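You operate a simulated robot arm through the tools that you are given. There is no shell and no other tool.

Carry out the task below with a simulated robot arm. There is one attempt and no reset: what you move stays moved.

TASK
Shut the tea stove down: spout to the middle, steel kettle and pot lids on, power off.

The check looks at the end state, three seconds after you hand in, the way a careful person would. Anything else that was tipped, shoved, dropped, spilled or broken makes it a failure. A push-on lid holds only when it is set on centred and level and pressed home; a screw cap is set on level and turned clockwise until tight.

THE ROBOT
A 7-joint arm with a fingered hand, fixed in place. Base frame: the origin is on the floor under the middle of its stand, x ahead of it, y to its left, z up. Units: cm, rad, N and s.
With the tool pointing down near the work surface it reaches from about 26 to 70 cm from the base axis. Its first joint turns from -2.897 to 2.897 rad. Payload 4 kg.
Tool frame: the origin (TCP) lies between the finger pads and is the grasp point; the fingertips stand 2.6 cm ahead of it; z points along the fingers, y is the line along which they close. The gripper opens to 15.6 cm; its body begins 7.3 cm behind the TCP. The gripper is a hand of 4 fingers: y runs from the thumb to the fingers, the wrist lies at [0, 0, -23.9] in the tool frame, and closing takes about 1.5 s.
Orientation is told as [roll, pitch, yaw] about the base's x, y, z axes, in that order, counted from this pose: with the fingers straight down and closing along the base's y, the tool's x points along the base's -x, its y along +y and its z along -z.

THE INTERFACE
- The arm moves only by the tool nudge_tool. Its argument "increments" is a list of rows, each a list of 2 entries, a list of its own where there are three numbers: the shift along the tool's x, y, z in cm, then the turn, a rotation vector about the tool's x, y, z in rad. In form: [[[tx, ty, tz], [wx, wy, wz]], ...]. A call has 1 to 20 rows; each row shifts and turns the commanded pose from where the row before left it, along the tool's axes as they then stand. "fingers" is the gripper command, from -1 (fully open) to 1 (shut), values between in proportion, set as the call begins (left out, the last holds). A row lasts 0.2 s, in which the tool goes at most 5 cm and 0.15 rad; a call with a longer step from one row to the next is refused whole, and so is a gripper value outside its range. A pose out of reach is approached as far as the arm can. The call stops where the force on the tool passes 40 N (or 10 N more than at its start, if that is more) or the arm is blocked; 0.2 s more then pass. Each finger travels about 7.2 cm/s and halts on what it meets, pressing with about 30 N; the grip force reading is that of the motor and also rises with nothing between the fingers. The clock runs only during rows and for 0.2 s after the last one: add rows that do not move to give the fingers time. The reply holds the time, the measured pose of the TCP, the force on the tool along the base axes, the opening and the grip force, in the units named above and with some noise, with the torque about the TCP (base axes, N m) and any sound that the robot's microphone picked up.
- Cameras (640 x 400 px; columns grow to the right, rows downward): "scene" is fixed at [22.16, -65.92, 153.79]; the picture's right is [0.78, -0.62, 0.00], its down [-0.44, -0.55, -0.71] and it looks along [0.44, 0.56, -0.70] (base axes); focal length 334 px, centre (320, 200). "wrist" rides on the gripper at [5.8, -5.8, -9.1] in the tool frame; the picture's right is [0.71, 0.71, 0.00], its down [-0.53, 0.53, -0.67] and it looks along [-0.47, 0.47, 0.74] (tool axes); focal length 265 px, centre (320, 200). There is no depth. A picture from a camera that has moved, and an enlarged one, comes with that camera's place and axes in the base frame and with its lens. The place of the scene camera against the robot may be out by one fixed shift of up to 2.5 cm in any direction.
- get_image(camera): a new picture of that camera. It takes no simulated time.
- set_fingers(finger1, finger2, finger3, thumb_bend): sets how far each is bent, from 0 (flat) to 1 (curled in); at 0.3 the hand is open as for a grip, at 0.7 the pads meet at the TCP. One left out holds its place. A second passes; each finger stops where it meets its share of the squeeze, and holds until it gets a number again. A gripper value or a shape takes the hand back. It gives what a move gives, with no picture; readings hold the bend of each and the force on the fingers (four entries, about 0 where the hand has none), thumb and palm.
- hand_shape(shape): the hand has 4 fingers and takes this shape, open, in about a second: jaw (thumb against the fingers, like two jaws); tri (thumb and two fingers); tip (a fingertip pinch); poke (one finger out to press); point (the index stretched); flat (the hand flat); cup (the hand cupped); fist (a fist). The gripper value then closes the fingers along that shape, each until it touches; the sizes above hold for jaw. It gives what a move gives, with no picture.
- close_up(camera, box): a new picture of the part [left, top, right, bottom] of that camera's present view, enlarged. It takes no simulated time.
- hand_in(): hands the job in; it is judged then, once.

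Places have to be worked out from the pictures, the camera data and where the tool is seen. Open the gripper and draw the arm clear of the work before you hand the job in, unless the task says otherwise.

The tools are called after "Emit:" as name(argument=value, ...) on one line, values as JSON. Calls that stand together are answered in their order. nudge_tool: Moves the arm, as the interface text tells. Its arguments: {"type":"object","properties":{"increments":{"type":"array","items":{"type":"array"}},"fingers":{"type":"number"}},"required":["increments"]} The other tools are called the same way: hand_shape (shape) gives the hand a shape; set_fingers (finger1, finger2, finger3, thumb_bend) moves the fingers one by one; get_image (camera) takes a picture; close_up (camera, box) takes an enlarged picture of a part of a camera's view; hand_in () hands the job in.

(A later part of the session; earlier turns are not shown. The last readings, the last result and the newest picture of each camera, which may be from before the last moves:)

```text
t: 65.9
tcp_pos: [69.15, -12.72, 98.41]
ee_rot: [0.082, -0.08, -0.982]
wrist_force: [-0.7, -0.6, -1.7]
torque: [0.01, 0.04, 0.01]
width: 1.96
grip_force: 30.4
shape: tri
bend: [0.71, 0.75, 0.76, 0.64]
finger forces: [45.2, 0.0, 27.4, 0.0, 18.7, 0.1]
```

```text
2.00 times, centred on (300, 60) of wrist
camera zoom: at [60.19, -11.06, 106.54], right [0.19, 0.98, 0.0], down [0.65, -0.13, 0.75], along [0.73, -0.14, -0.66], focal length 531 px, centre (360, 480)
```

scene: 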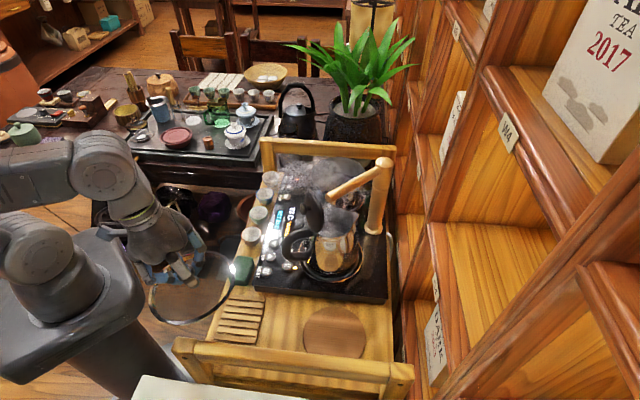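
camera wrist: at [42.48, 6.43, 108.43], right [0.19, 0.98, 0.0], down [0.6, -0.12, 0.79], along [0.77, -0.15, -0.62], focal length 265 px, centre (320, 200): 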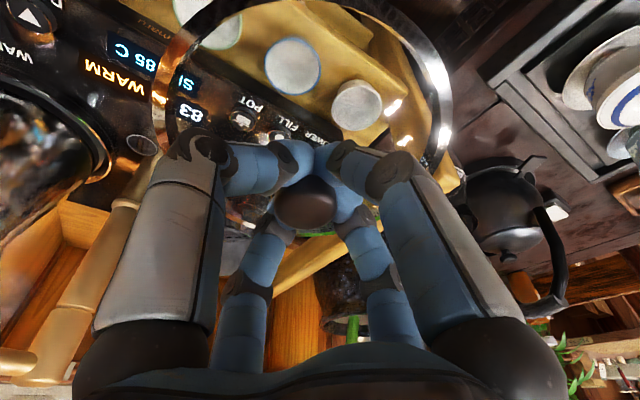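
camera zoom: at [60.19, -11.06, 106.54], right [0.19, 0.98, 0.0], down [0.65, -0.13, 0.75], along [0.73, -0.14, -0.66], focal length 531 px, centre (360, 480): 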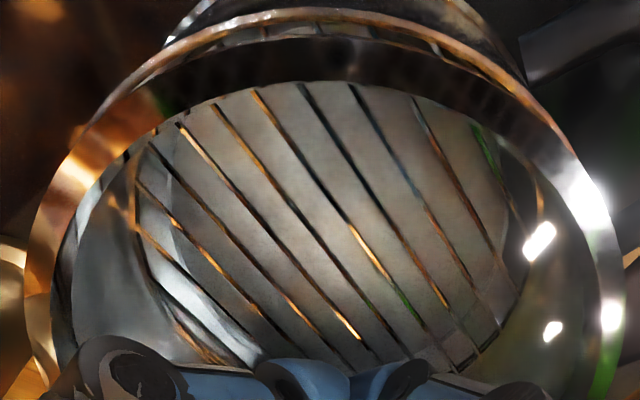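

The wrist view suggests alignment within ~0.3 cm, while the scene view depends on the height gap. I zoom on the near rim in the wrist view to verify.

Emit:
close_up(camera="wrist", box=[200, 0, 300, 62])

Emit:
close_up(camera="wrist", box=[320, 0, 440, 75])

Emit:
close_up(camera="scene", box=[310, 170, 360, 200])

```text
6.40 times, centred on (250, 31) of wrist
camera zoom: at [60.19, -11.06, 106.54], right [0.19, 0.98, 0.0], down [0.65, -0.13, 0.75], along [0.73, -0.14, -0.66], focal length 1699 px, centre (768, 1282)
```

zoom: 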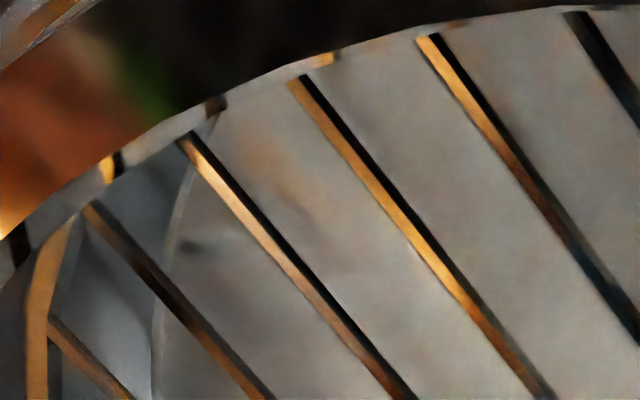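

```text
5.33 times, centred on (380, 38) of wrist
camera zoom: at [60.19, -11.06, 106.54], right [0.19, 0.98, 0.0], down [0.65, -0.13, 0.75], along [0.73, -0.14, -0.66], focal length 1416 px, centre (0, 1067)
```

zoom: 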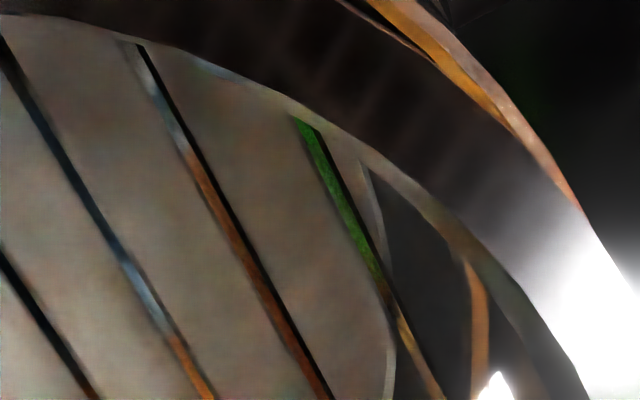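

```text
12.80 times, centred on (335, 185) of scene
camera zoom: at [22.16, -65.92, 153.79], right [0.78, -0.62, 0.0], down [-0.44, -0.55, -0.71], along [0.44, 0.56, -0.7], focal length 4270 px, centre (128, 392)
```

zoom: 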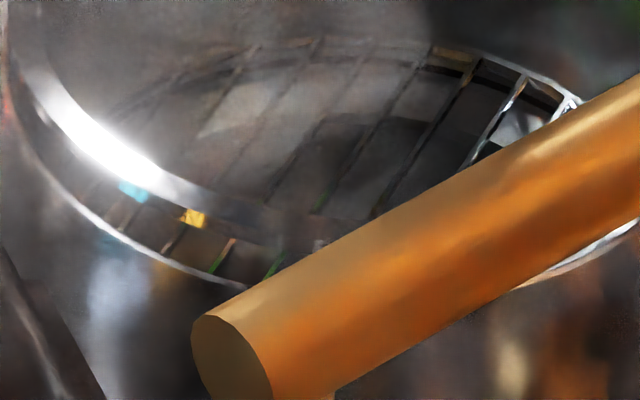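

The scene close-up shows the pot rim just below the lid rim, consistent with good centring (±0.3 cm). I lower straight down in small steps, watching for first contact.

Emit:
nudge_tool(increments=[[[0.048, -0.048, 0.6], [0, 0, 0]], [[0.04, -0.04, 0.5], [0, 0, 0]], [[0.024, -0.024, 0.3], [0, 0, 0]], [[0, 0, 0], [0, 0, 0]]])

Emit:
close_up(camera="scene", box=[305, 145, 385, 200])

Emit:
close_up(camera="wrist", box=[100, 0, 500, 260])

```text
t: 66.9
tcp_pos: [69.27, -12.7, 97.23]
ee_rot: [0.085, -0.084, -0.985]
wrist_force: [-1.7, -1.3, 18.8]
torque: [0.12, -0.13, 0.03]
width: 1.96
grip_force: 30.2
shape: tri
bend: [0.71, 0.75, 0.76, 0.63]
finger forces: [55.1, 0.1, 30.6, 0.0, 18.6, 0.0]
```

```text
7.27 times, centred on (345, 172) of scene
camera zoom: at [22.16, -65.92, 153.79], right [0.78, -0.62, 0.0], down [-0.44, -0.55, -0.71], along [0.44, 0.56, -0.7], focal length 2426 px, centre (138, 400)
```

zoom: 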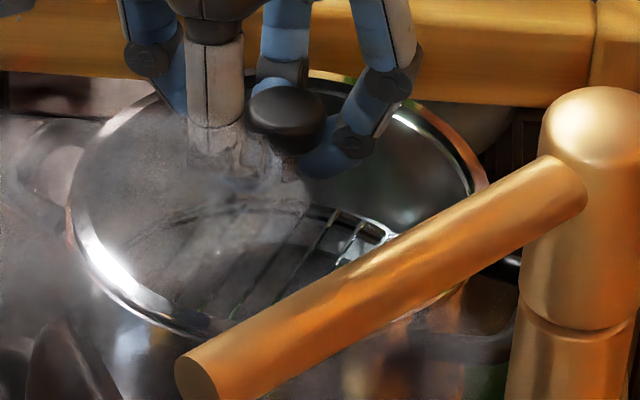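

```text
1.54 times, centred on (300, 130) of wrist
camera zoom: at [60.26, -10.95, 105.34], right [0.19, 0.98, 0.0], down [0.65, -0.13, 0.75], along [0.74, -0.15, -0.66], focal length 408 px, centre (351, 308)
```

zoom: 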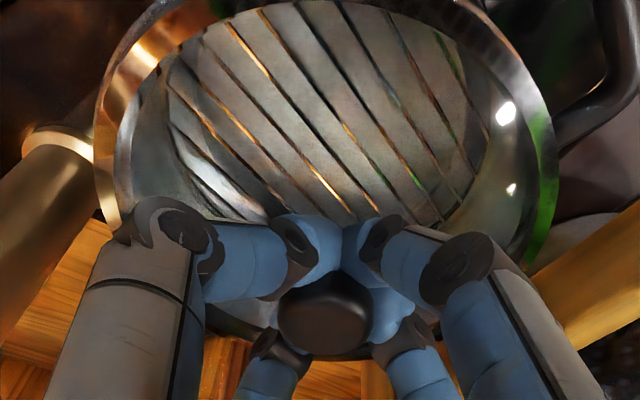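

Near edge has touched the rim (≈19 N at TCP z 97.2). I ease off slightly and rotate the lean back about that edge by 1.5° so the far edge comes down closer.

Emit:
nudge_tool(increments=[[[-0.0096, 0.0096, -0.119], [0, 0, 0]], [[-0.075, 0.075, 0.213], [0.0184, 0.0184, 0]], [[0, 0, 0], [0, 0, 0]]])

Emit:
close_up(camera="scene", box=[305, 145, 385, 200])

```text
t: 67.7
tcp_pos: [69.35, -12.68, 97.16]
ee_rot: [0.066, -0.065, -0.982]
wrist_force: [-1.9, 0.8, 33.4]
torque: [-0.08, -0.43, -0.01]
width: 1.99
grip_force: 29.9
shape: tri
bend: [0.71, 0.75, 0.76, 0.63]
finger forces: [57.1, 28.3, 37.5, 0.1, 22.9, 0.1]
```

```text
7.27 times, centred on (345, 172) of scene
camera zoom: at [22.16, -65.92, 153.79], right [0.78, -0.62, 0.0], down [-0.44, -0.55, -0.71], along [0.44, 0.56, -0.7], focal length 2426 px, centre (138, 400)
```

zoom: 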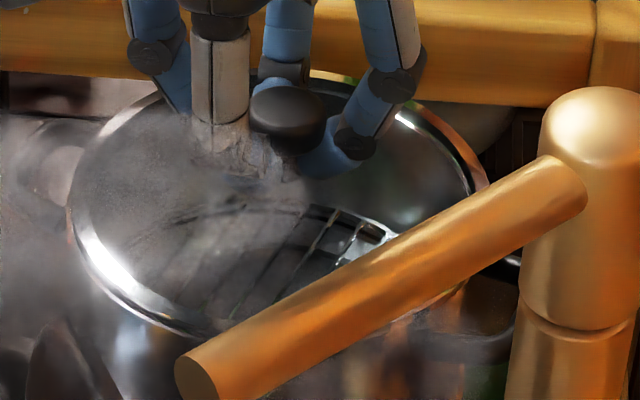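

Force is now ~33 N with almost no edge torque, meaning the lid bears evenly on the rim — it is seated. I relax the push slightly and open the fingers, then look.

Emit:
nudge_tool(increments=[[[-0.0141, 0.0141, -0.15], [0, 0, 0]], [[0, 0, 0], [0, 0, 0]]])

Emit:
nudge_tool(increments=[[[0, 0, 0], [0, 0, 0]], [[0, 0, 0], [0, 0, 0]], [[0, 0, 0], [0, 0, 0]], [[0, 0, 0], [0, 0, 0]], [[0, 0, 0], [0, 0, 0]]], fingers=0.1)

Emit:
close_up(camera="scene", box=[305, 145, 385, 200])

Emit:
close_up(camera="wrist", box=[100, 0, 500, 260])

```text
t: 68.3
tcp_pos: [69.41, -12.73, 97.21]
ee_rot: [0.061, -0.065, -0.983]
wrist_force: [-2.7, -3.0, 26.5]
torque: [-0.06, -0.38, -0.02]
width: 1.96
grip_force: 30.3
shape: tri
bend: [0.71, 0.75, 0.76, 0.64]
finger forces: [53.7, 26.8, 36.7, 0.0, 23.5, 0.1]
```

```text
t: 69.5
tcp_pos: [69.34, -12.56, 97.2]
ee_rot: [0.063, -0.063, -0.981]
wrist_force: [5.3, 6.3, 24.6]
torque: [0.21, 0.41, -0.11]
width: 6.36
grip_force: 0.0
shape: tri
bend: [0.82, 0.39, 0.39, 0.6]
finger forces: [10.0, 0.0, 0.0, 0.0, 14.7, 0.1]
```

```text
7.27 times, centred on (345, 172) of scene
camera zoom: at [22.16, -65.92, 153.79], right [0.78, -0.62, 0.0], down [-0.44, -0.55, -0.71], along [0.44, 0.56, -0.7], focal length 2426 px, centre (138, 400)
```

zoom: 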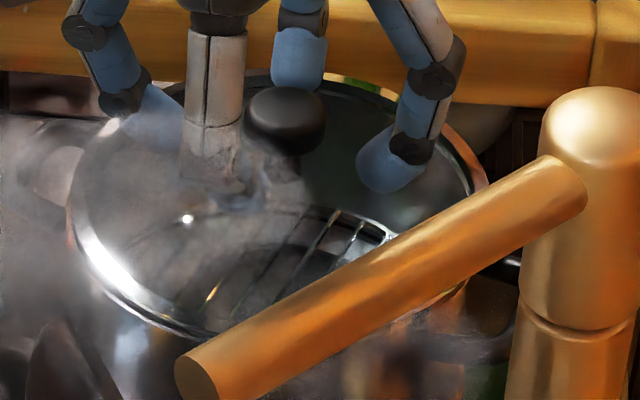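

```text
1.54 times, centred on (300, 130) of wrist
camera zoom: at [60.61, -10.89, 105.51], right [0.19, 0.98, 0.0], down [0.67, -0.13, 0.73], along [0.72, -0.14, -0.68], focal length 408 px, centre (351, 308)
```

zoom: 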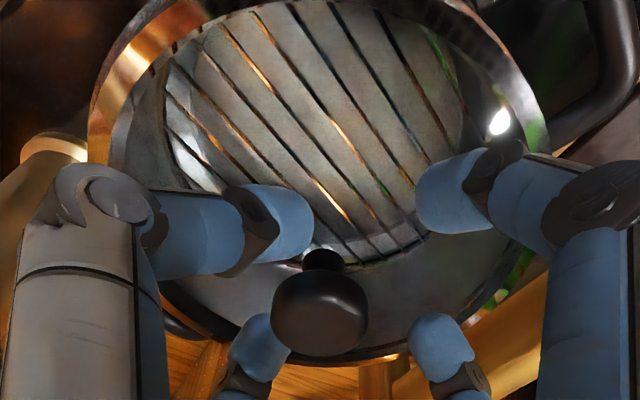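

The lid stays put after release; the two near fingertips still press on it. I raise the tool a bit to free them and look again.

Emit:
nudge_tool(increments=[[[-0.03, 0.03, -0.5], [0, 0, 0]], [[-0.06, 0.06, -1.0], [0, 0, 0]], [[0, 0, 0], [0, 0, 0]]])

Emit:
close_up(camera="scene", box=[305, 145, 385, 200])

Emit:
close_up(camera="wrist", box=[100, 0, 500, 260])

```text
t: 70.3
tcp_pos: [69.06, -12.45, 98.38]
ee_rot: [0.06, -0.06, -0.982]
wrist_force: [-0.3, 0.1, 0.5]
torque: [0.02, 0.03, -0.03]
width: 6.99
grip_force: 0.1
shape: tri
bend: [0.39, 0.39, 0.39, 0.7]
finger forces: [0.1, 0.0, 0.1, 0.1, 0.0, 0.0]
out of reach, approached as far as the arm can: row 2
heard: snap
```

```text
7.27 times, centred on (345, 172) of scene
camera zoom: at [22.16, -65.92, 153.79], right [0.78, -0.62, 0.0], down [-0.44, -0.55, -0.71], along [0.44, 0.56, -0.7], focal length 2426 px, centre (138, 400)
```

zoom: 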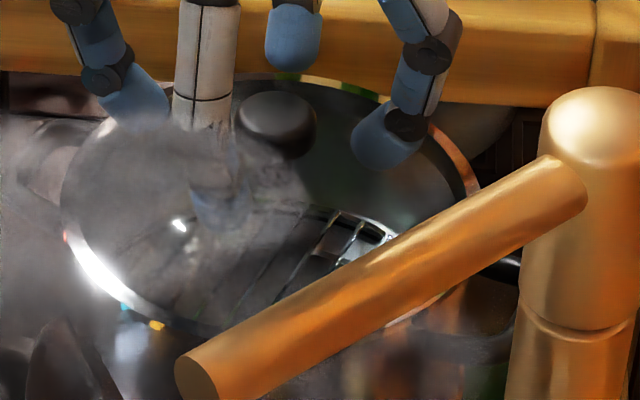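

```text
1.54 times, centred on (300, 130) of wrist
camera zoom: at [60.31, -10.84, 106.74], right [0.19, 0.98, 0.0], down [0.67, -0.13, 0.73], along [0.72, -0.14, -0.68], focal length 408 px, centre (351, 308)
```

zoom: 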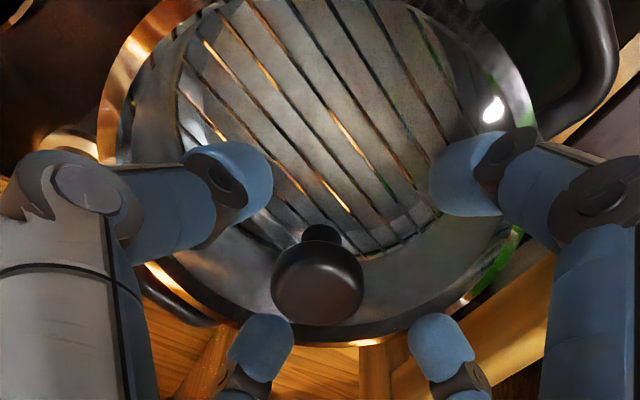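

I heard a "snap" while lifting off, so the lid may have settled or shifted. I open wider and withdraw up and back to inspect the lid with a clear view.

Emit:
nudge_tool(increments=[[[0, 0, 0], [0, 0, 0]], [[0, 0, 0], [0, 0, 0]], [[0, 0, 0], [0, 0, 0]], [[0.3, -0.3, -0.8], [0, 0, 0]], [[0.5, -0.5, -1.0], [0, 0, 0]], [[0.8, -0.8, -1.0], [0, 0, 0]], [[1.5, -1.5, -1.0], [0, 0, 0]], [[2.8, -2.8, -0.5], [0, 0, 0]], [[2.8, -2.8, -0.5], [0, 0, 0]], [[2.8, -2.8, -0.5], [0, 0, 0]], [[2.8, -2.8, -0.5], [0, 0, 0]], [[0, 0, 0], [0, 0, 0]]], fingers=-0.5)

Emit:
close_up(camera="scene", box=[280, 140, 390, 220])

Emit:
get_image(camera="wrist")

```text
t: 72.9
tcp_pos: [64.74, -11.74, 108.6]
ee_rot: [0.061, -0.06, -0.984]
wrist_force: [-0.1, 0.4, 0.6]
torque: [0.0, -0.03, 0.0]
width: 11.69
grip_force: 0.0
shape: tri
bend: [0.27, 0.27, 0.27, 0.57]
finger forces: [0.0, 0.1, 0.1, 0.1, 0.1, 0.0]
out of reach, approached as far as the arm can: row 6, 7, 8, 9, 10, 11
```

```text
5.00 times, centred on (335, 180) of scene
camera zoom: at [22.16, -65.92, 153.79], right [0.78, -0.62, 0.0], down [-0.44, -0.55, -0.71], along [0.44, 0.56, -0.7], focal length 1668 px, centre (245, 300)
```

zoom: 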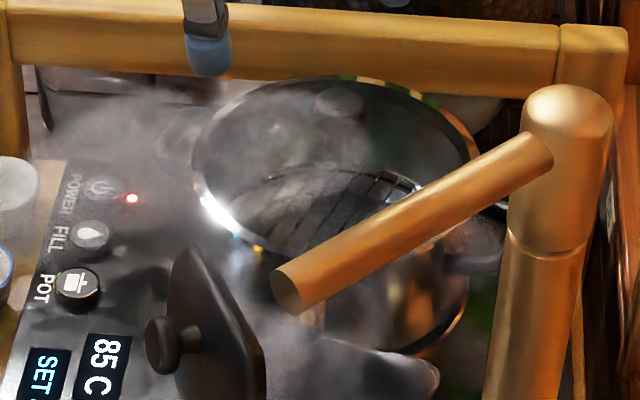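

```text
taken
camera wrist: at [55.97, -10.02, 116.98], right [0.19, 0.98, 0.0], down [0.67, -0.13, 0.73], along [0.72, -0.14, -0.68], focal length 265 px, centre (320, 200)
```

wrist: 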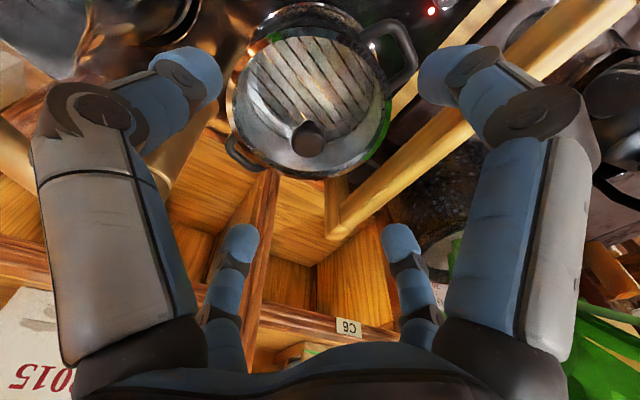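

The lid sits on the pot. I zoom both views to check centring and whether it is fully down.

Emit:
close_up(camera="scene", box=[313, 148, 383, 198])

Emit:
close_up(camera="wrist", box=[210, 0, 430, 190])

```text
8.00 times, centred on (348, 173) of scene
camera zoom: at [22.16, -65.92, 153.79], right [0.78, -0.62, 0.0], down [-0.44, -0.55, -0.71], along [0.44, 0.56, -0.7], focal length 2669 px, centre (96, 416)
```

zoom: 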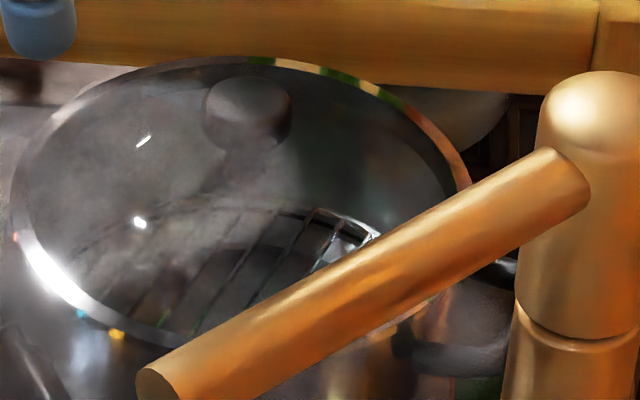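

```text
2.11 times, centred on (320, 95) of wrist
camera zoom: at [55.97, -10.02, 116.98], right [0.19, 0.98, 0.0], down [0.67, -0.13, 0.73], along [0.72, -0.14, -0.68], focal length 559 px, centre (320, 421)
```

zoom: 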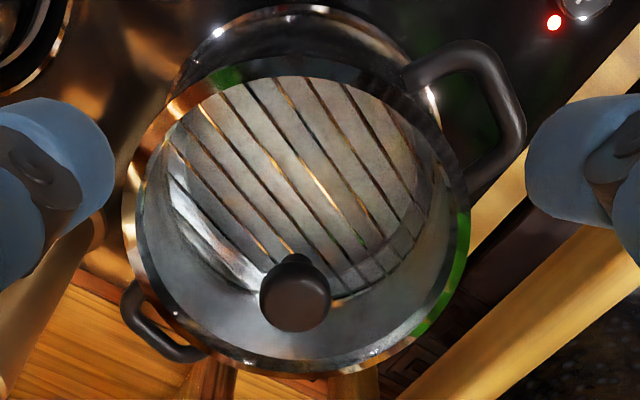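

It looks centred. I zoom further on the near rim and the left/right edges to verify the lid is level and fully down.

Emit:
close_up(camera="wrist", box=[240, 0, 400, 100])

Emit:
close_up(camera="wrist", box=[230, 90, 390, 190])

Emit:
close_up(camera="scene", box=[308, 160, 358, 195])

Emit:
close_up(camera="scene", box=[345, 150, 395, 185])

```text
4.00 times, centred on (320, 50) of wrist
camera zoom: at [55.97, -10.02, 116.98], right [0.19, 0.98, 0.0], down [0.67, -0.13, 0.73], along [0.72, -0.14, -0.68], focal length 1062 px, centre (320, 800)
```

zoom: 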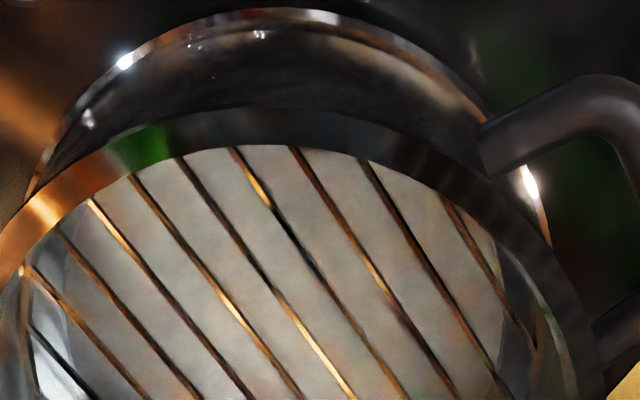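

```text
4.00 times, centred on (310, 140) of wrist
camera zoom: at [55.97, -10.02, 116.98], right [0.19, 0.98, 0.0], down [0.67, -0.13, 0.73], along [0.72, -0.14, -0.68], focal length 1062 px, centre (360, 440)
```

zoom: 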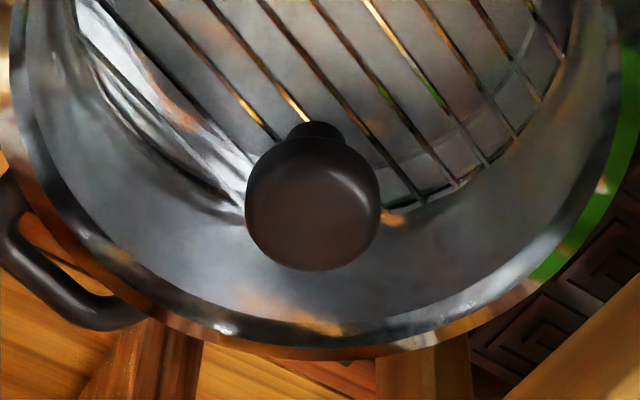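

```text
11.43 times, centred on (333, 178) of scene
camera zoom: at [22.16, -65.92, 153.79], right [0.78, -0.62, 0.0], down [-0.44, -0.55, -0.71], along [0.44, 0.56, -0.7], focal length 3813 px, centre (171, 457)
```

zoom: 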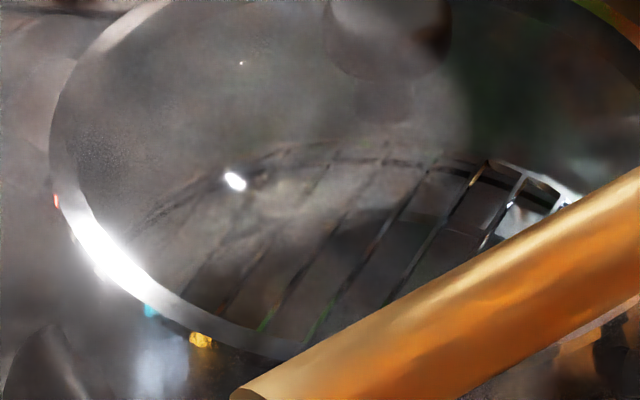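

```text
11.43 times, centred on (370, 168) of scene
camera zoom: at [22.16, -65.92, 153.79], right [0.78, -0.62, 0.0], down [-0.44, -0.55, -0.71], along [0.44, 0.56, -0.7], focal length 3813 px, centre (-251, 571)
```

zoom: 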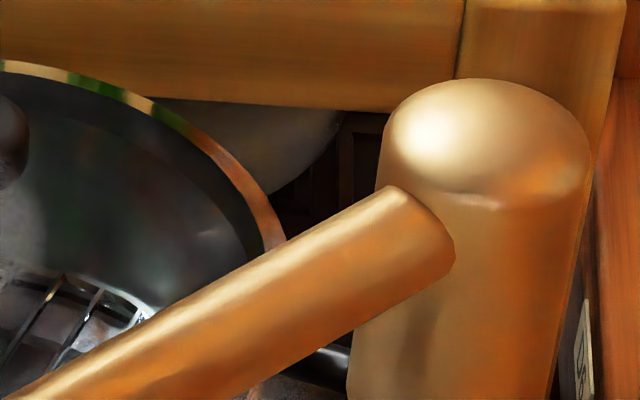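

The pot lid is centred and covers the rim all round. Spout geometry now: tip at (53.1,-28.4,105.1), column at (69.05,-28.7); the drain mark at (58.3,-17.9) lies exactly along the perpendicular, i.e. the middle. I retreat, straighten the tool and form the "poke" hand.

Emit:
nudge_tool(increments=[[[2.175, -3.41, -1.695], [0, 0, 0]], [[2.175, -3.41, -1.695], [0, 0, 0]], [[2.175, -3.41, -1.695], [0, 0, 0]], [[2.175, -3.41, -1.695], [0, 0, 0]], [[0, 0, 0], [0.0606, 0.0606, 0]], [[0, 0, 0], [0, 0, -0.0985]], [[0, 0, 0], [0, 0, -0.0985]], [[0, 0, 0], [0, 0, 0]]])

Emit:
hand_shape(shape="poke")

Emit:
get_image(camera="wrist")

Emit:
get_image(camera="scene")

```text
t: 74.7
tcp_pos: [56.57, -13.25, 116.83]
ee_rot: [0.001, -0.002, -0.783]
wrist_force: [0.0, -0.1, 0.5]
torque: [0.02, -0.01, 0.01]
width: 11.67
grip_force: 0.1
shape: tri
bend: [0.27, 0.27, 0.27, 0.57]
finger forces: [0.0, 0.1, 0.1, 0.0, 0.0, 0.0]
out of reach, approached as far as the arm can: row 1, 2, 3
```

```text
t: 75.6
tcp_pos: [56.57, -13.17, 116.8]
ee_rot: [0.001, -0.001, -0.786]
wrist_force: [0.4, -0.3, -0.1]
torque: [0.03, -0.01, 0.01]
width: 0.0
grip_force: 0.1
shape: poke
bend: [1.0, 1.0, 1.0, 0.91]
finger forces: [0.1, 0.1, 0.0, 0.0, 0.0, 0.0]
```

```text
taken
camera wrist: at [48.32, -13.25, 125.92], right [0.0, 1.0, 0.0], down [0.74, 0.0, 0.67], along [0.67, 0.0, -0.74], focal length 265 px, centre (320, 200)
```

wrist: 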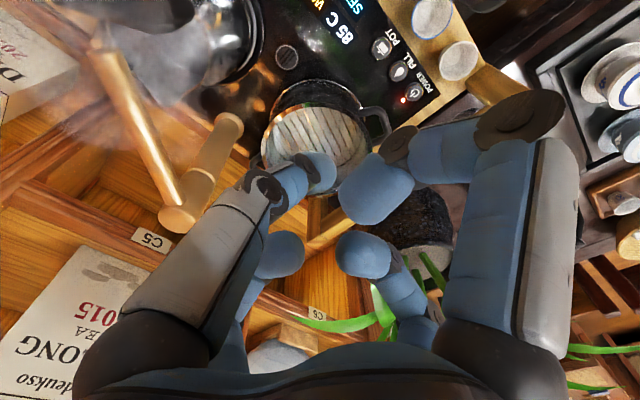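

```text
taken
```

scene: 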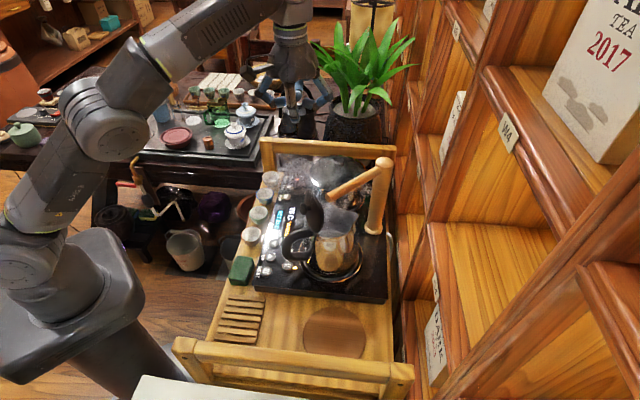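

Poke seems to curl all digits to a compact cluster here. I zoom in on the hand to see its shape and which tip is lowest.

Emit:
close_up(camera="scene", box=[250, 20, 350, 140])

Emit:
close_up(camera="wrist", box=[220, 120, 420, 300])

```text
3.33 times, centred on (300, 80) of scene
camera zoom: at [22.16, -65.92, 153.79], right [0.78, -0.62, 0.0], down [-0.44, -0.55, -0.71], along [0.44, 0.56, -0.7], focal length 1112 px, centre (387, 600)
```

zoom: 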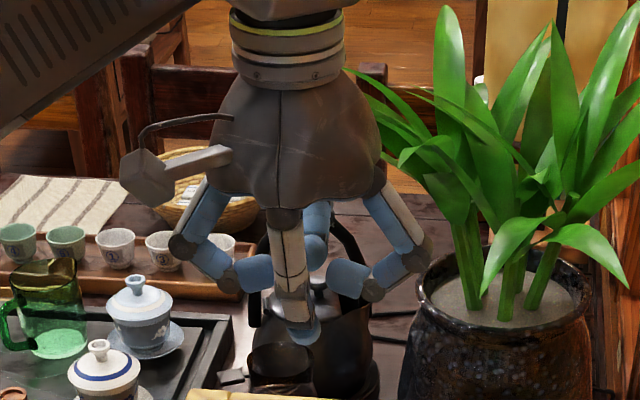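

```text
2.22 times, centred on (320, 210) of wrist
camera zoom: at [48.32, -13.25, 125.92], right [0.0, 1.0, 0.0], down [0.74, 0.0, 0.67], along [0.67, 0.0, -0.74], focal length 590 px, centre (320, 178)
```

zoom: 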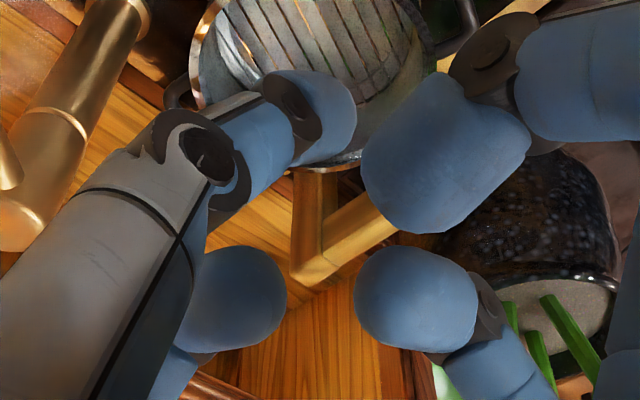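

In "poke" the thumb points down to about 2.5 cm below the TCP while the other digits are curled ~4 cm higher — good for pushing the spout. I go around over the top to the front side (old lid place), turning to yaw 0.

Emit:
nudge_tool(increments=[[[-0.22, -3.6, 0], [0, 0, 0]], [[-0.22, -3.6, 0], [0, 0, 0]], [[-0.22, -3.6, 0], [0, 0, 0]], [[-0.22, -3.6, 0], [0, 0, 0]], [[0, 0, 0], [0, 0, -0.1308]], [[0, 0, 0], [0, 0, -0.1308]], [[0, 0, 0], [0, 0, -0.1308]], [[0, 0, 0], [0, 0, -0.1308]], [[0, 0, 0], [0, 0, -0.1308]], [[0, 0, 0], [0, 0, -0.1308]], [[1.75, -3.5, 0.75], [0, 0, 0]], [[1.75, -3.5, 0.75], [0, 0, 0]], [[1.75, -3.5, 0.75], [0, 0, 0]], [[1.75, -3.5, 0.75], [0, 0, 0]], [[-1.75, -1.75, 2.5], [0, 0, 0]], [[-1.75, -1.75, 2.5], [0, 0, 0]], [[0, 0, 0], [0, 0, 0]]])

Emit:
get_image(camera="wrist")

Emit:
close_up(camera="scene", box=[260, 130, 420, 260])

```text
t: 79.2
tcp_pos: [43.58, -41.35, 108.7]
ee_rot: [-0.002, -0.002, 0.001]
wrist_force: [-0.1, -0.9, 0.2]
torque: [0.02, 0.0, -0.05]
width: 0.02
grip_force: 0.1
shape: poke
bend: [1.0, 1.0, 1.0, 0.91]
finger forces: [0.0, 0.0, 0.0, 0.1, 0.0, 0.0]
```

```text
taken
camera wrist: at [37.72, -47.23, 117.84], right [-0.71, 0.71, 0.0], down [0.52, 0.53, 0.67], along [0.47, 0.47, -0.74], focal length 265 px, centre (320, 200)
```

wrist: 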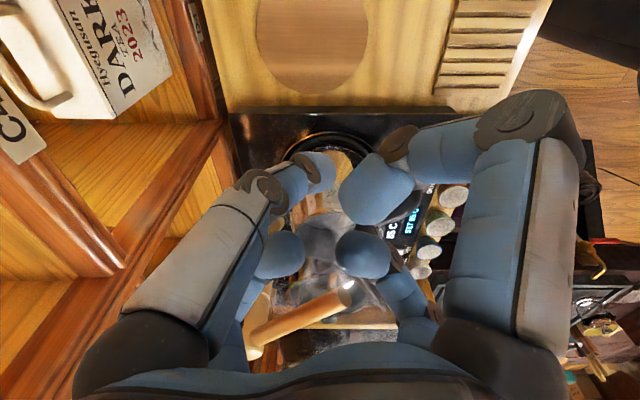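

```text
3.08 times, centred on (340, 195) of scene
camera zoom: at [22.16, -65.92, 153.79], right [0.78, -0.62, 0.0], down [-0.44, -0.55, -0.71], along [0.44, 0.56, -0.7], focal length 1027 px, centre (258, 215)
```

zoom: 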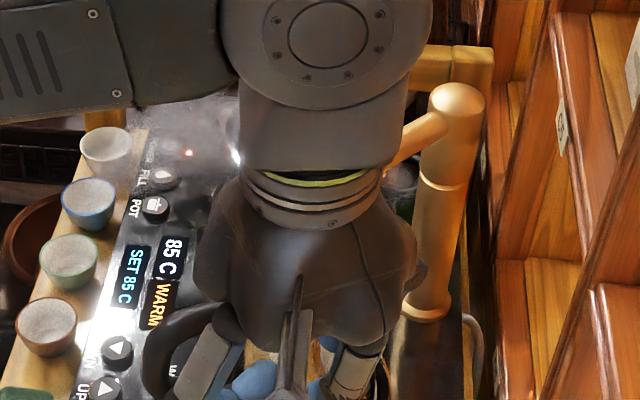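

The arm tip is visible ahead in the wrist view. I bring the thumb to the front side of the spout arm near its tip: TCP (54.8,-32,106.5).

Emit:
nudge_tool(increments=[[[-2.8, 2.33, 0.5], [0, 0, 0]], [[-2.8, 2.33, 0.5], [0, 0, 0]], [[-2.8, 2.33, 0.6], [0, 0, 0]], [[-2.8, 2.33, 0.6], [0, 0, 0]], [[0, 0, 0], [0, 0, 0]]])

Emit:
get_image(camera="wrist")

Emit:
close_up(camera="wrist", box=[200, 100, 440, 300])

Emit:
close_up(camera="scene", box=[290, 130, 410, 250])

```text
t: 80.4
tcp_pos: [54.6, -31.98, 106.53]
ee_rot: [0.0, -0.002, 0.001]
wrist_force: [0.3, 0.0, 0.0]
torque: [0.02, -0.01, -0.01]
width: 0.02
grip_force: 0.0
shape: poke
bend: [1.0, 1.0, 1.0, 0.91]
finger forces: [0.0, 0.0, 0.0, 0.1, 0.0, 0.0]
```

```text
taken
camera wrist: at [48.81, -37.73, 115.7], right [-0.71, 0.71, 0.0], down [0.52, 0.53, 0.67], along [0.47, 0.47, -0.74], focal length 265 px, centre (320, 200)
```

wrist: 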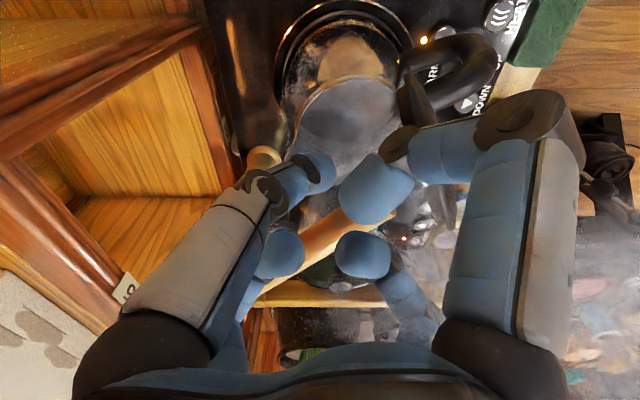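

```text
2.00 times, centred on (320, 200) of wrist
camera zoom: at [48.81, -37.73, 115.7], right [-0.71, 0.71, 0.0], down [0.52, 0.53, 0.67], along [0.47, 0.47, -0.74], focal length 531 px, centre (320, 200)
```

zoom: 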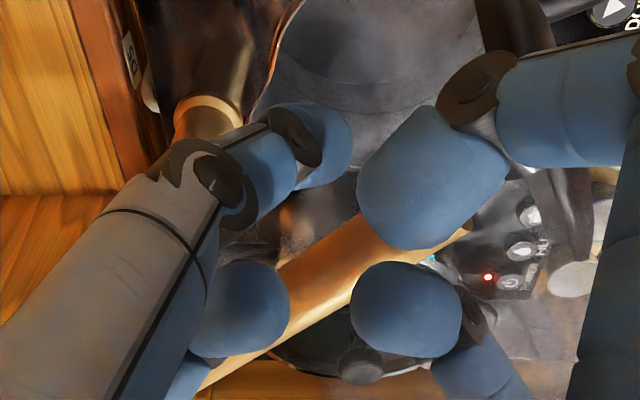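

```text
3.33 times, centred on (350, 190) of scene
camera zoom: at [22.16, -65.92, 153.79], right [0.78, -0.62, 0.0], down [-0.44, -0.55, -0.71], along [0.44, 0.56, -0.7], focal length 1112 px, centre (220, 233)
```

zoom: 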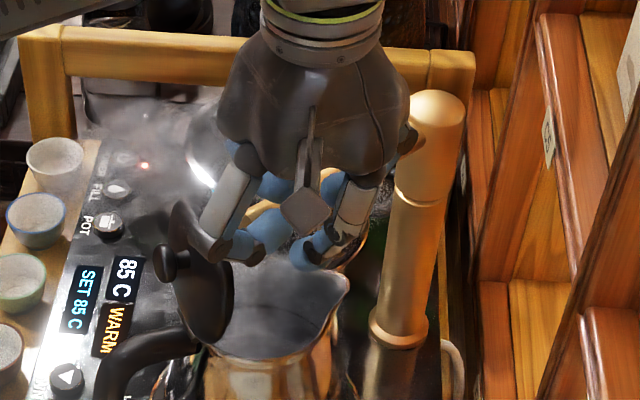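

The thumb stands just in front of the arm. I sweep it along an arc around the column, sliding toward the column to stay clear of the kettle's open lid, first for about 0.3 rad.

Emit:
nudge_tool(increments=[[[-0.125, 0.75, 0], [0, 0, 0]], [[-0.125, 0.75, 0], [0, 0, 0]], [[-0.42, 0.85, 0], [0, 0, 0.075]], [[-0.42, 0.85, 0], [0, 0, 0.075]], [[-0.52, 0.94, 0], [0, 0, 0.075]], [[-0.52, 0.94, 0], [0, 0, 0.075]], [[0, 0, 0], [0, 0, 0]]])

Emit:
get_image(camera="wrist")

Emit:
close_up(camera="scene", box=[290, 130, 410, 250])

```text
t: 82.0
tcp_pos: [57.24, -27.2, 106.56]
ee_rot: [-0.001, -0.003, -0.301]
wrist_force: [0.7, -0.1, -0.3]
torque: [-0.01, 0.01, 0.0]
width: 0.0
grip_force: 0.1
shape: poke
bend: [1.0, 1.0, 1.0, 0.91]
finger forces: [0.0, 0.0, 0.0, 0.0, 0.1, 0.1]
```

```text
taken
camera wrist: at [50.03, -31.12, 115.72], right [-0.47, 0.88, 0.0], down [0.66, 0.35, 0.67], along [0.59, 0.31, -0.74], focal length 265 px, centre (320, 200)
```

wrist: 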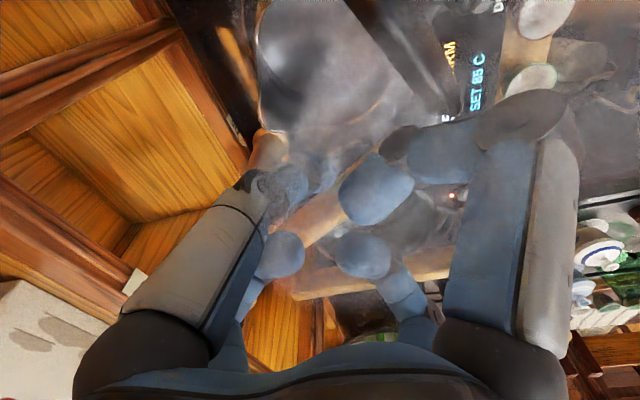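

```text
3.33 times, centred on (350, 190) of scene
camera zoom: at [22.16, -65.92, 153.79], right [0.78, -0.62, 0.0], down [-0.44, -0.55, -0.71], along [0.44, 0.56, -0.7], focal length 1112 px, centre (220, 233)
```

zoom: 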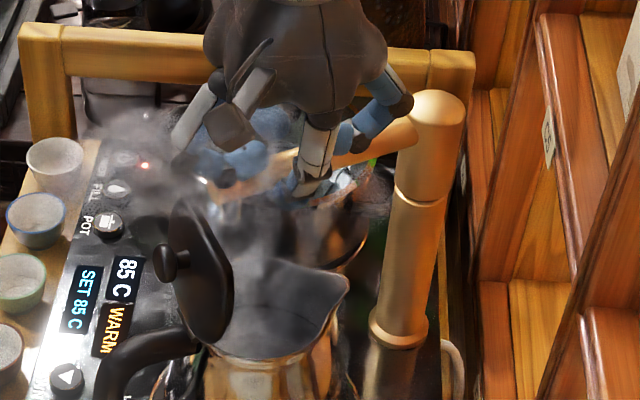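

The spout has swung along with no strain and the kettle lid is untouched. I continue the arc to about 0.6 rad.

Emit:
nudge_tool(increments=[[[-0.02, 0.9, 0], [0, 0, 0.075]], [[-0.02, 0.9, 0], [0, 0, 0.075]], [[-0.17, 0.8, 0], [0, 0, 0.075]], [[-0.17, 0.8, 0], [0, 0, 0.075]], [[0, 0, 0], [0, 0, 0]]])

Emit:
get_image(camera="wrist")

Emit:
close_up(camera="scene", box=[290, 130, 410, 250])

```text
t: 83.2
tcp_pos: [58.86, -24.35, 106.71]
ee_rot: [0.0, -0.002, -0.602]
wrist_force: [-0.4, 0.9, -0.8]
torque: [0.0, 0.02, 0.01]
width: 0.04
grip_force: 0.0
shape: poke
bend: [1.0, 1.0, 1.0, 0.91]
finger forces: [0.0, 0.0, 0.0, 0.0, 0.2, 0.0]
```

```text
taken
camera wrist: at [50.85, -25.9, 115.81], right [-0.18, 0.98, 0.0], down [0.73, 0.14, 0.67], along [0.66, 0.12, -0.74], focal length 265 px, centre (320, 200)
```

wrist: 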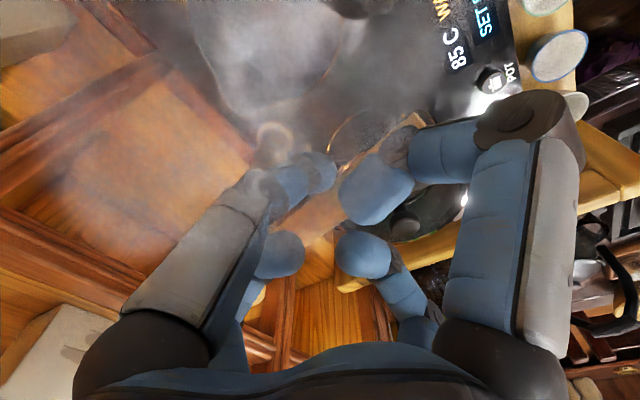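

```text
3.33 times, centred on (350, 190) of scene
camera zoom: at [22.16, -65.92, 153.79], right [0.78, -0.62, 0.0], down [-0.44, -0.55, -0.71], along [0.44, 0.56, -0.7], focal length 1112 px, centre (220, 233)
```

zoom: 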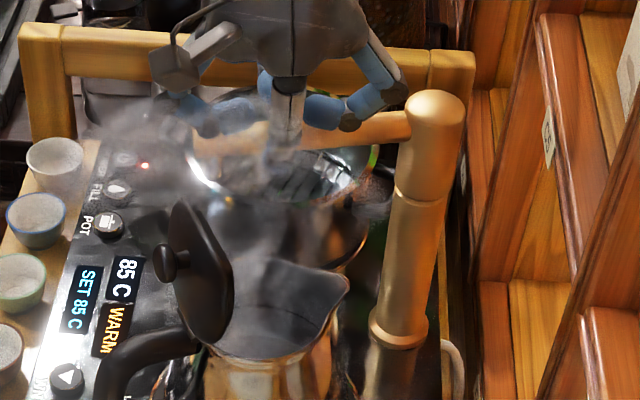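

From the scene view the arm is at about 0.5 of the needed 0.77 rad. I continue pushing along the arc.

Emit:
nudge_tool(increments=[[[0.12, 0.67, 0], [0, 0, 0.05]], [[0.12, 0.67, 0], [0, 0, 0.05]], [[0.1, 0.66, 0], [0, 0, 0.05]], [[0, 0, 0], [0, 0, 0]]])

Emit:
close_up(camera="scene", box=[290, 130, 410, 250])

Emit:
get_image(camera="wrist")

```text
t: 84.2
tcp_pos: [59.97, -22.53, 106.79]
ee_rot: [0.002, -0.001, -0.75]
wrist_force: [0.8, -0.2, -0.2]
torque: [0.03, 0.01, 0.01]
width: 0.0
grip_force: 0.1
shape: poke
bend: [1.0, 1.0, 1.0, 0.91]
finger forces: [0.0, 0.1, 0.0, 0.0, 0.1, 0.0]
```

```text
3.33 times, centred on (350, 190) of scene
camera zoom: at [22.16, -65.92, 153.79], right [0.78, -0.62, 0.0], down [-0.44, -0.55, -0.71], along [0.44, 0.56, -0.7], focal length 1112 px, centre (220, 233)
```

zoom: 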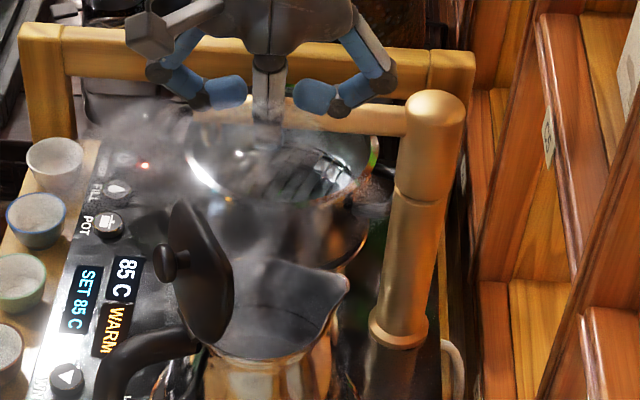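

```text
taken
camera wrist: at [51.61, -22.83, 115.81], right [-0.04, 1.0, 0.0], down [0.74, 0.03, 0.67], along [0.67, 0.02, -0.74], focal length 265 px, centre (320, 200)
```

wrist: 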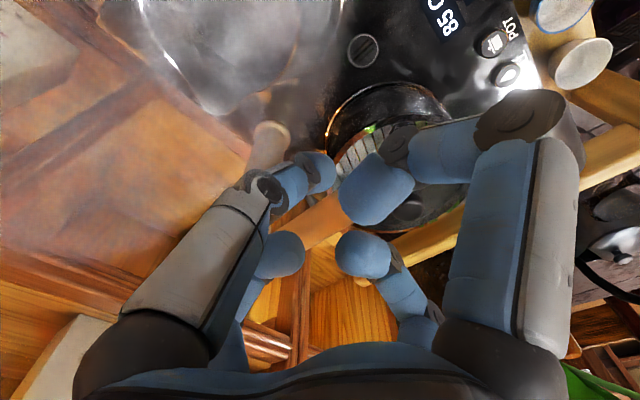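

The arm looks close to the middle, but the hand hides its tip. I back the thumb off and rise so I can judge the angle.

Emit:
nudge_tool(increments=[[[0, -1.5, 0], [0, 0, 0]], [[0.5, 0, -1.0], [0, 0, 0]], [[0.6, 0, -1.0], [0, 0, 0]], [[0.8, 0, -1.2], [0, 0, 0]], [[1.5, 0, -1.5], [0, 0, 0]], [[2.5, 0, -1.5], [0, 0, 0]], [[3.5, 0, -1.0], [0, 0, 0]], [[3.5, 0, -1.0], [0, 0, 0]], [[0, 0, 0], [0, 0, 0]]])

Emit:
close_up(camera="scene", box=[290, 130, 410, 250])

Emit:
get_image(camera="wrist")

```text
t: 86.2
tcp_pos: [49.24, -15.0, 114.85]
ee_rot: [0.001, -0.001, -0.748]
wrist_force: [-0.6, 0.1, -0.6]
torque: [0.0, 0.02, 0.02]
width: 0.0
grip_force: 0.0
shape: poke
bend: [1.0, 1.0, 1.0, 0.91]
finger forces: [0.0, 0.1, 0.0, 0.0, 0.0, 0.1]
```

```text
3.33 times, centred on (350, 190) of scene
camera zoom: at [22.16, -65.92, 153.79], right [0.78, -0.62, 0.0], down [-0.44, -0.55, -0.71], along [0.44, 0.56, -0.7], focal length 1112 px, centre (220, 233)
```

zoom: 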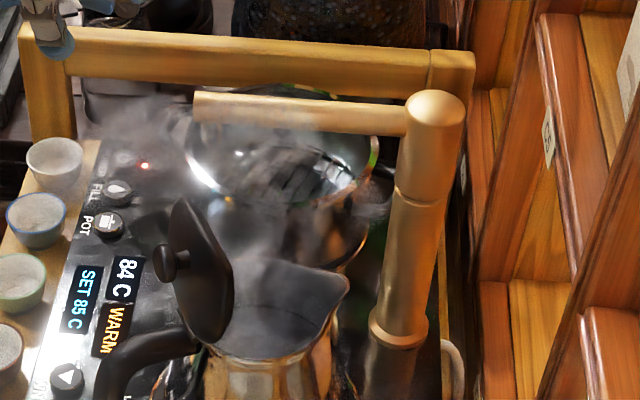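

```text
taken
camera wrist: at [40.94, -15.37, 123.94], right [-0.04, 1.0, 0.0], down [0.74, 0.03, 0.67], along [0.67, 0.02, -0.74], focal length 265 px, centre (320, 200)
```

wrist: 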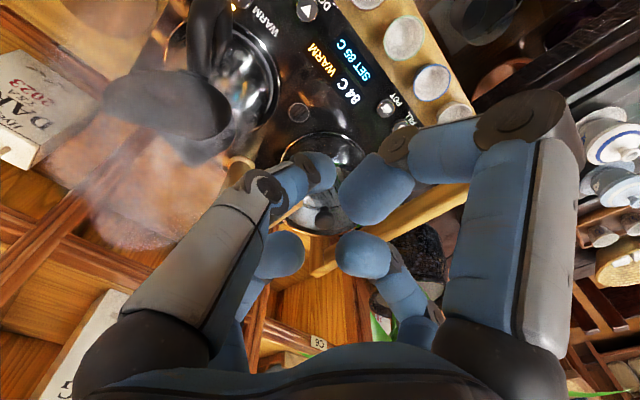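

The spout tip now appears exactly where the perpendicular (over the drain) predicts — it is in the middle. Next the kettle lid: I zoom in to locate the lid, knob and hinge.

Emit:
close_up(camera="wrist", box=[80, 0, 320, 190])

Emit:
close_up(camera="scene", box=[270, 180, 370, 260])

```text
2.11 times, centred on (200, 95) of wrist
camera zoom: at [40.94, -15.37, 123.94], right [-0.04, 1.0, 0.0], down [0.74, 0.03, 0.67], along [0.67, 0.02, -0.74], focal length 559 px, centre (573, 421)
```

zoom: 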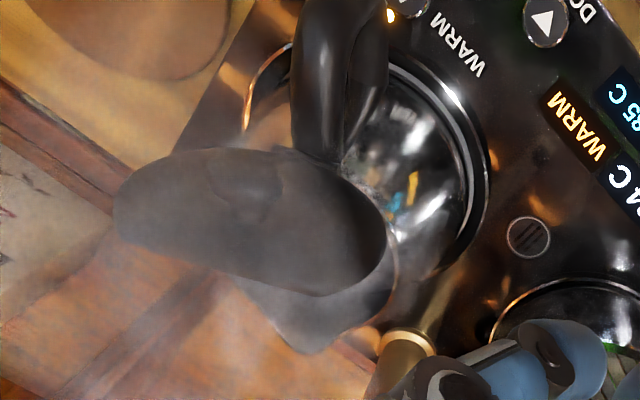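

```text
5.00 times, centred on (320, 220) of scene
camera zoom: at [22.16, -65.92, 153.79], right [0.78, -0.62, 0.0], down [-0.44, -0.55, -0.71], along [0.44, 0.56, -0.7], focal length 1668 px, centre (320, 100)
```

zoom: 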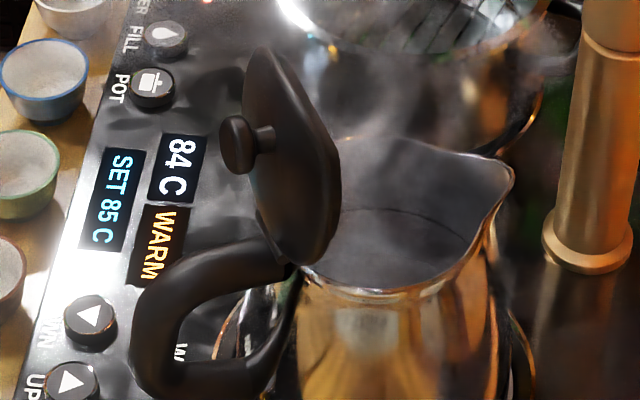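

The kettle's handle points toward -x and its lip toward +x, so the lid hinge runs roughly along y and the lid must be pushed toward +x. I open the hand to clear the wrist view and take a look at the lid from its outer (robot) side.

Emit:
hand_shape(shape="jaw")

Emit:
nudge_tool(increments=[[[3.0, -3.5, 0], [0, 0, -0.009]], [[3.0, -3.5, 0], [0, 0, -0.009]], [[3.0, -3.5, 0], [0, 0, -0.009]], [[2.0, -3.0, 0.5], [0, 0, 0]], [[0, 0, 0], [0, 0, 0]]])

Emit:
get_image(camera="wrist")

Emit:
close_up(camera="wrist", box=[200, 0, 440, 190])

```text
t: 87.1
tcp_pos: [49.07, -14.97, 114.84]
ee_rot: [0.001, -0.001, -0.75]
wrist_force: [-0.1, -0.1, -0.6]
torque: [0.0, 0.0, -0.01]
width: 15.58
grip_force: 0.1
shape: jaw
bend: [0.3, 0.3, 0.3, 0.3]
finger forces: [0.0, 0.0, 0.1, 0.0, 0.0, 0.0]
```

```text
t: 88.3
tcp_pos: [32.23, -17.22, 114.46]
ee_rot: [0.0, -0.005, -0.722]
wrist_force: [0.1, -0.5, 0.5]
torque: [0.02, -0.01, -0.01]
width: 15.59
grip_force: 0.2
shape: jaw
bend: [0.3, 0.3, 0.3, 0.3]
finger forces: [0.0, 0.0, 0.0, 0.1, 0.0, 0.0]
```

```text
taken
camera wrist: at [23.97, -17.92, 123.57], right [-0.06, 1.0, 0.0], down [0.74, 0.05, 0.67], along [0.67, 0.04, -0.74], focal length 265 px, centre (320, 200)
```

wrist: 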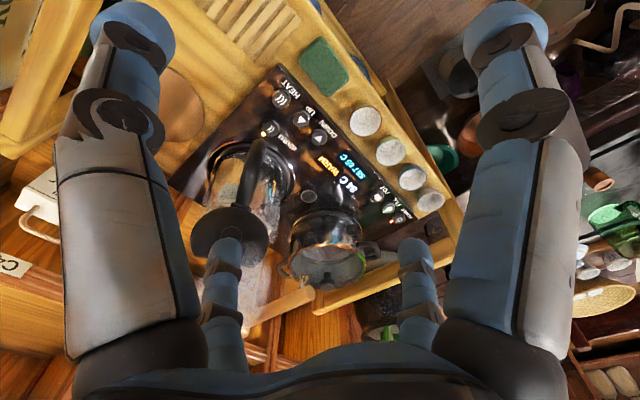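

```text
2.11 times, centred on (320, 95) of wrist
camera zoom: at [23.97, -17.92, 123.57], right [-0.06, 1.0, 0.0], down [0.74, 0.05, 0.67], along [0.67, 0.04, -0.74], focal length 559 px, centre (320, 421)
```

zoom: 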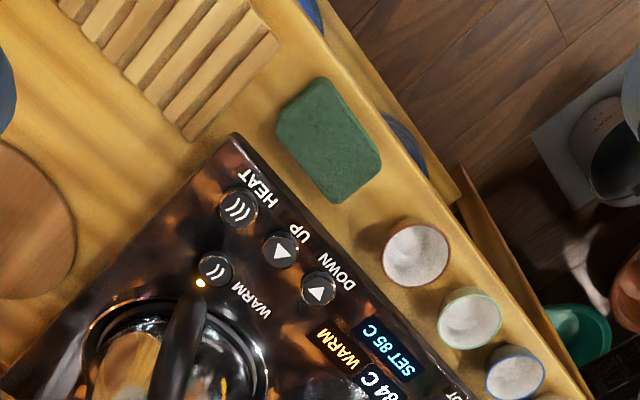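

The lid is visible lower-left; I zoom on it.

Emit:
close_up(camera="wrist", box=[170, 120, 310, 280])

```text
2.50 times, centred on (240, 200) of wrist
camera zoom: at [23.97, -17.92, 123.57], right [-0.06, 1.0, 0.0], down [0.74, 0.05, 0.67], along [0.67, 0.04, -0.74], focal length 664 px, centre (520, 200)
```

zoom: 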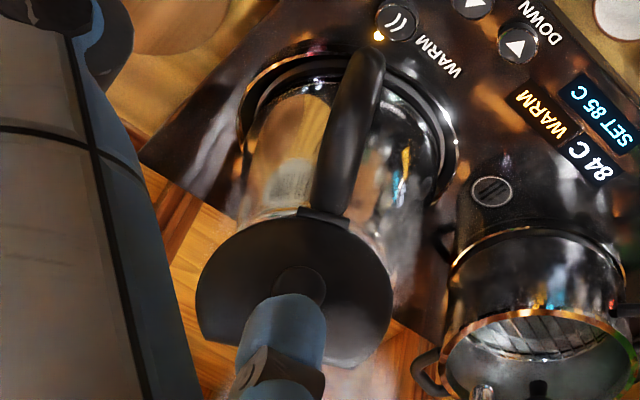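

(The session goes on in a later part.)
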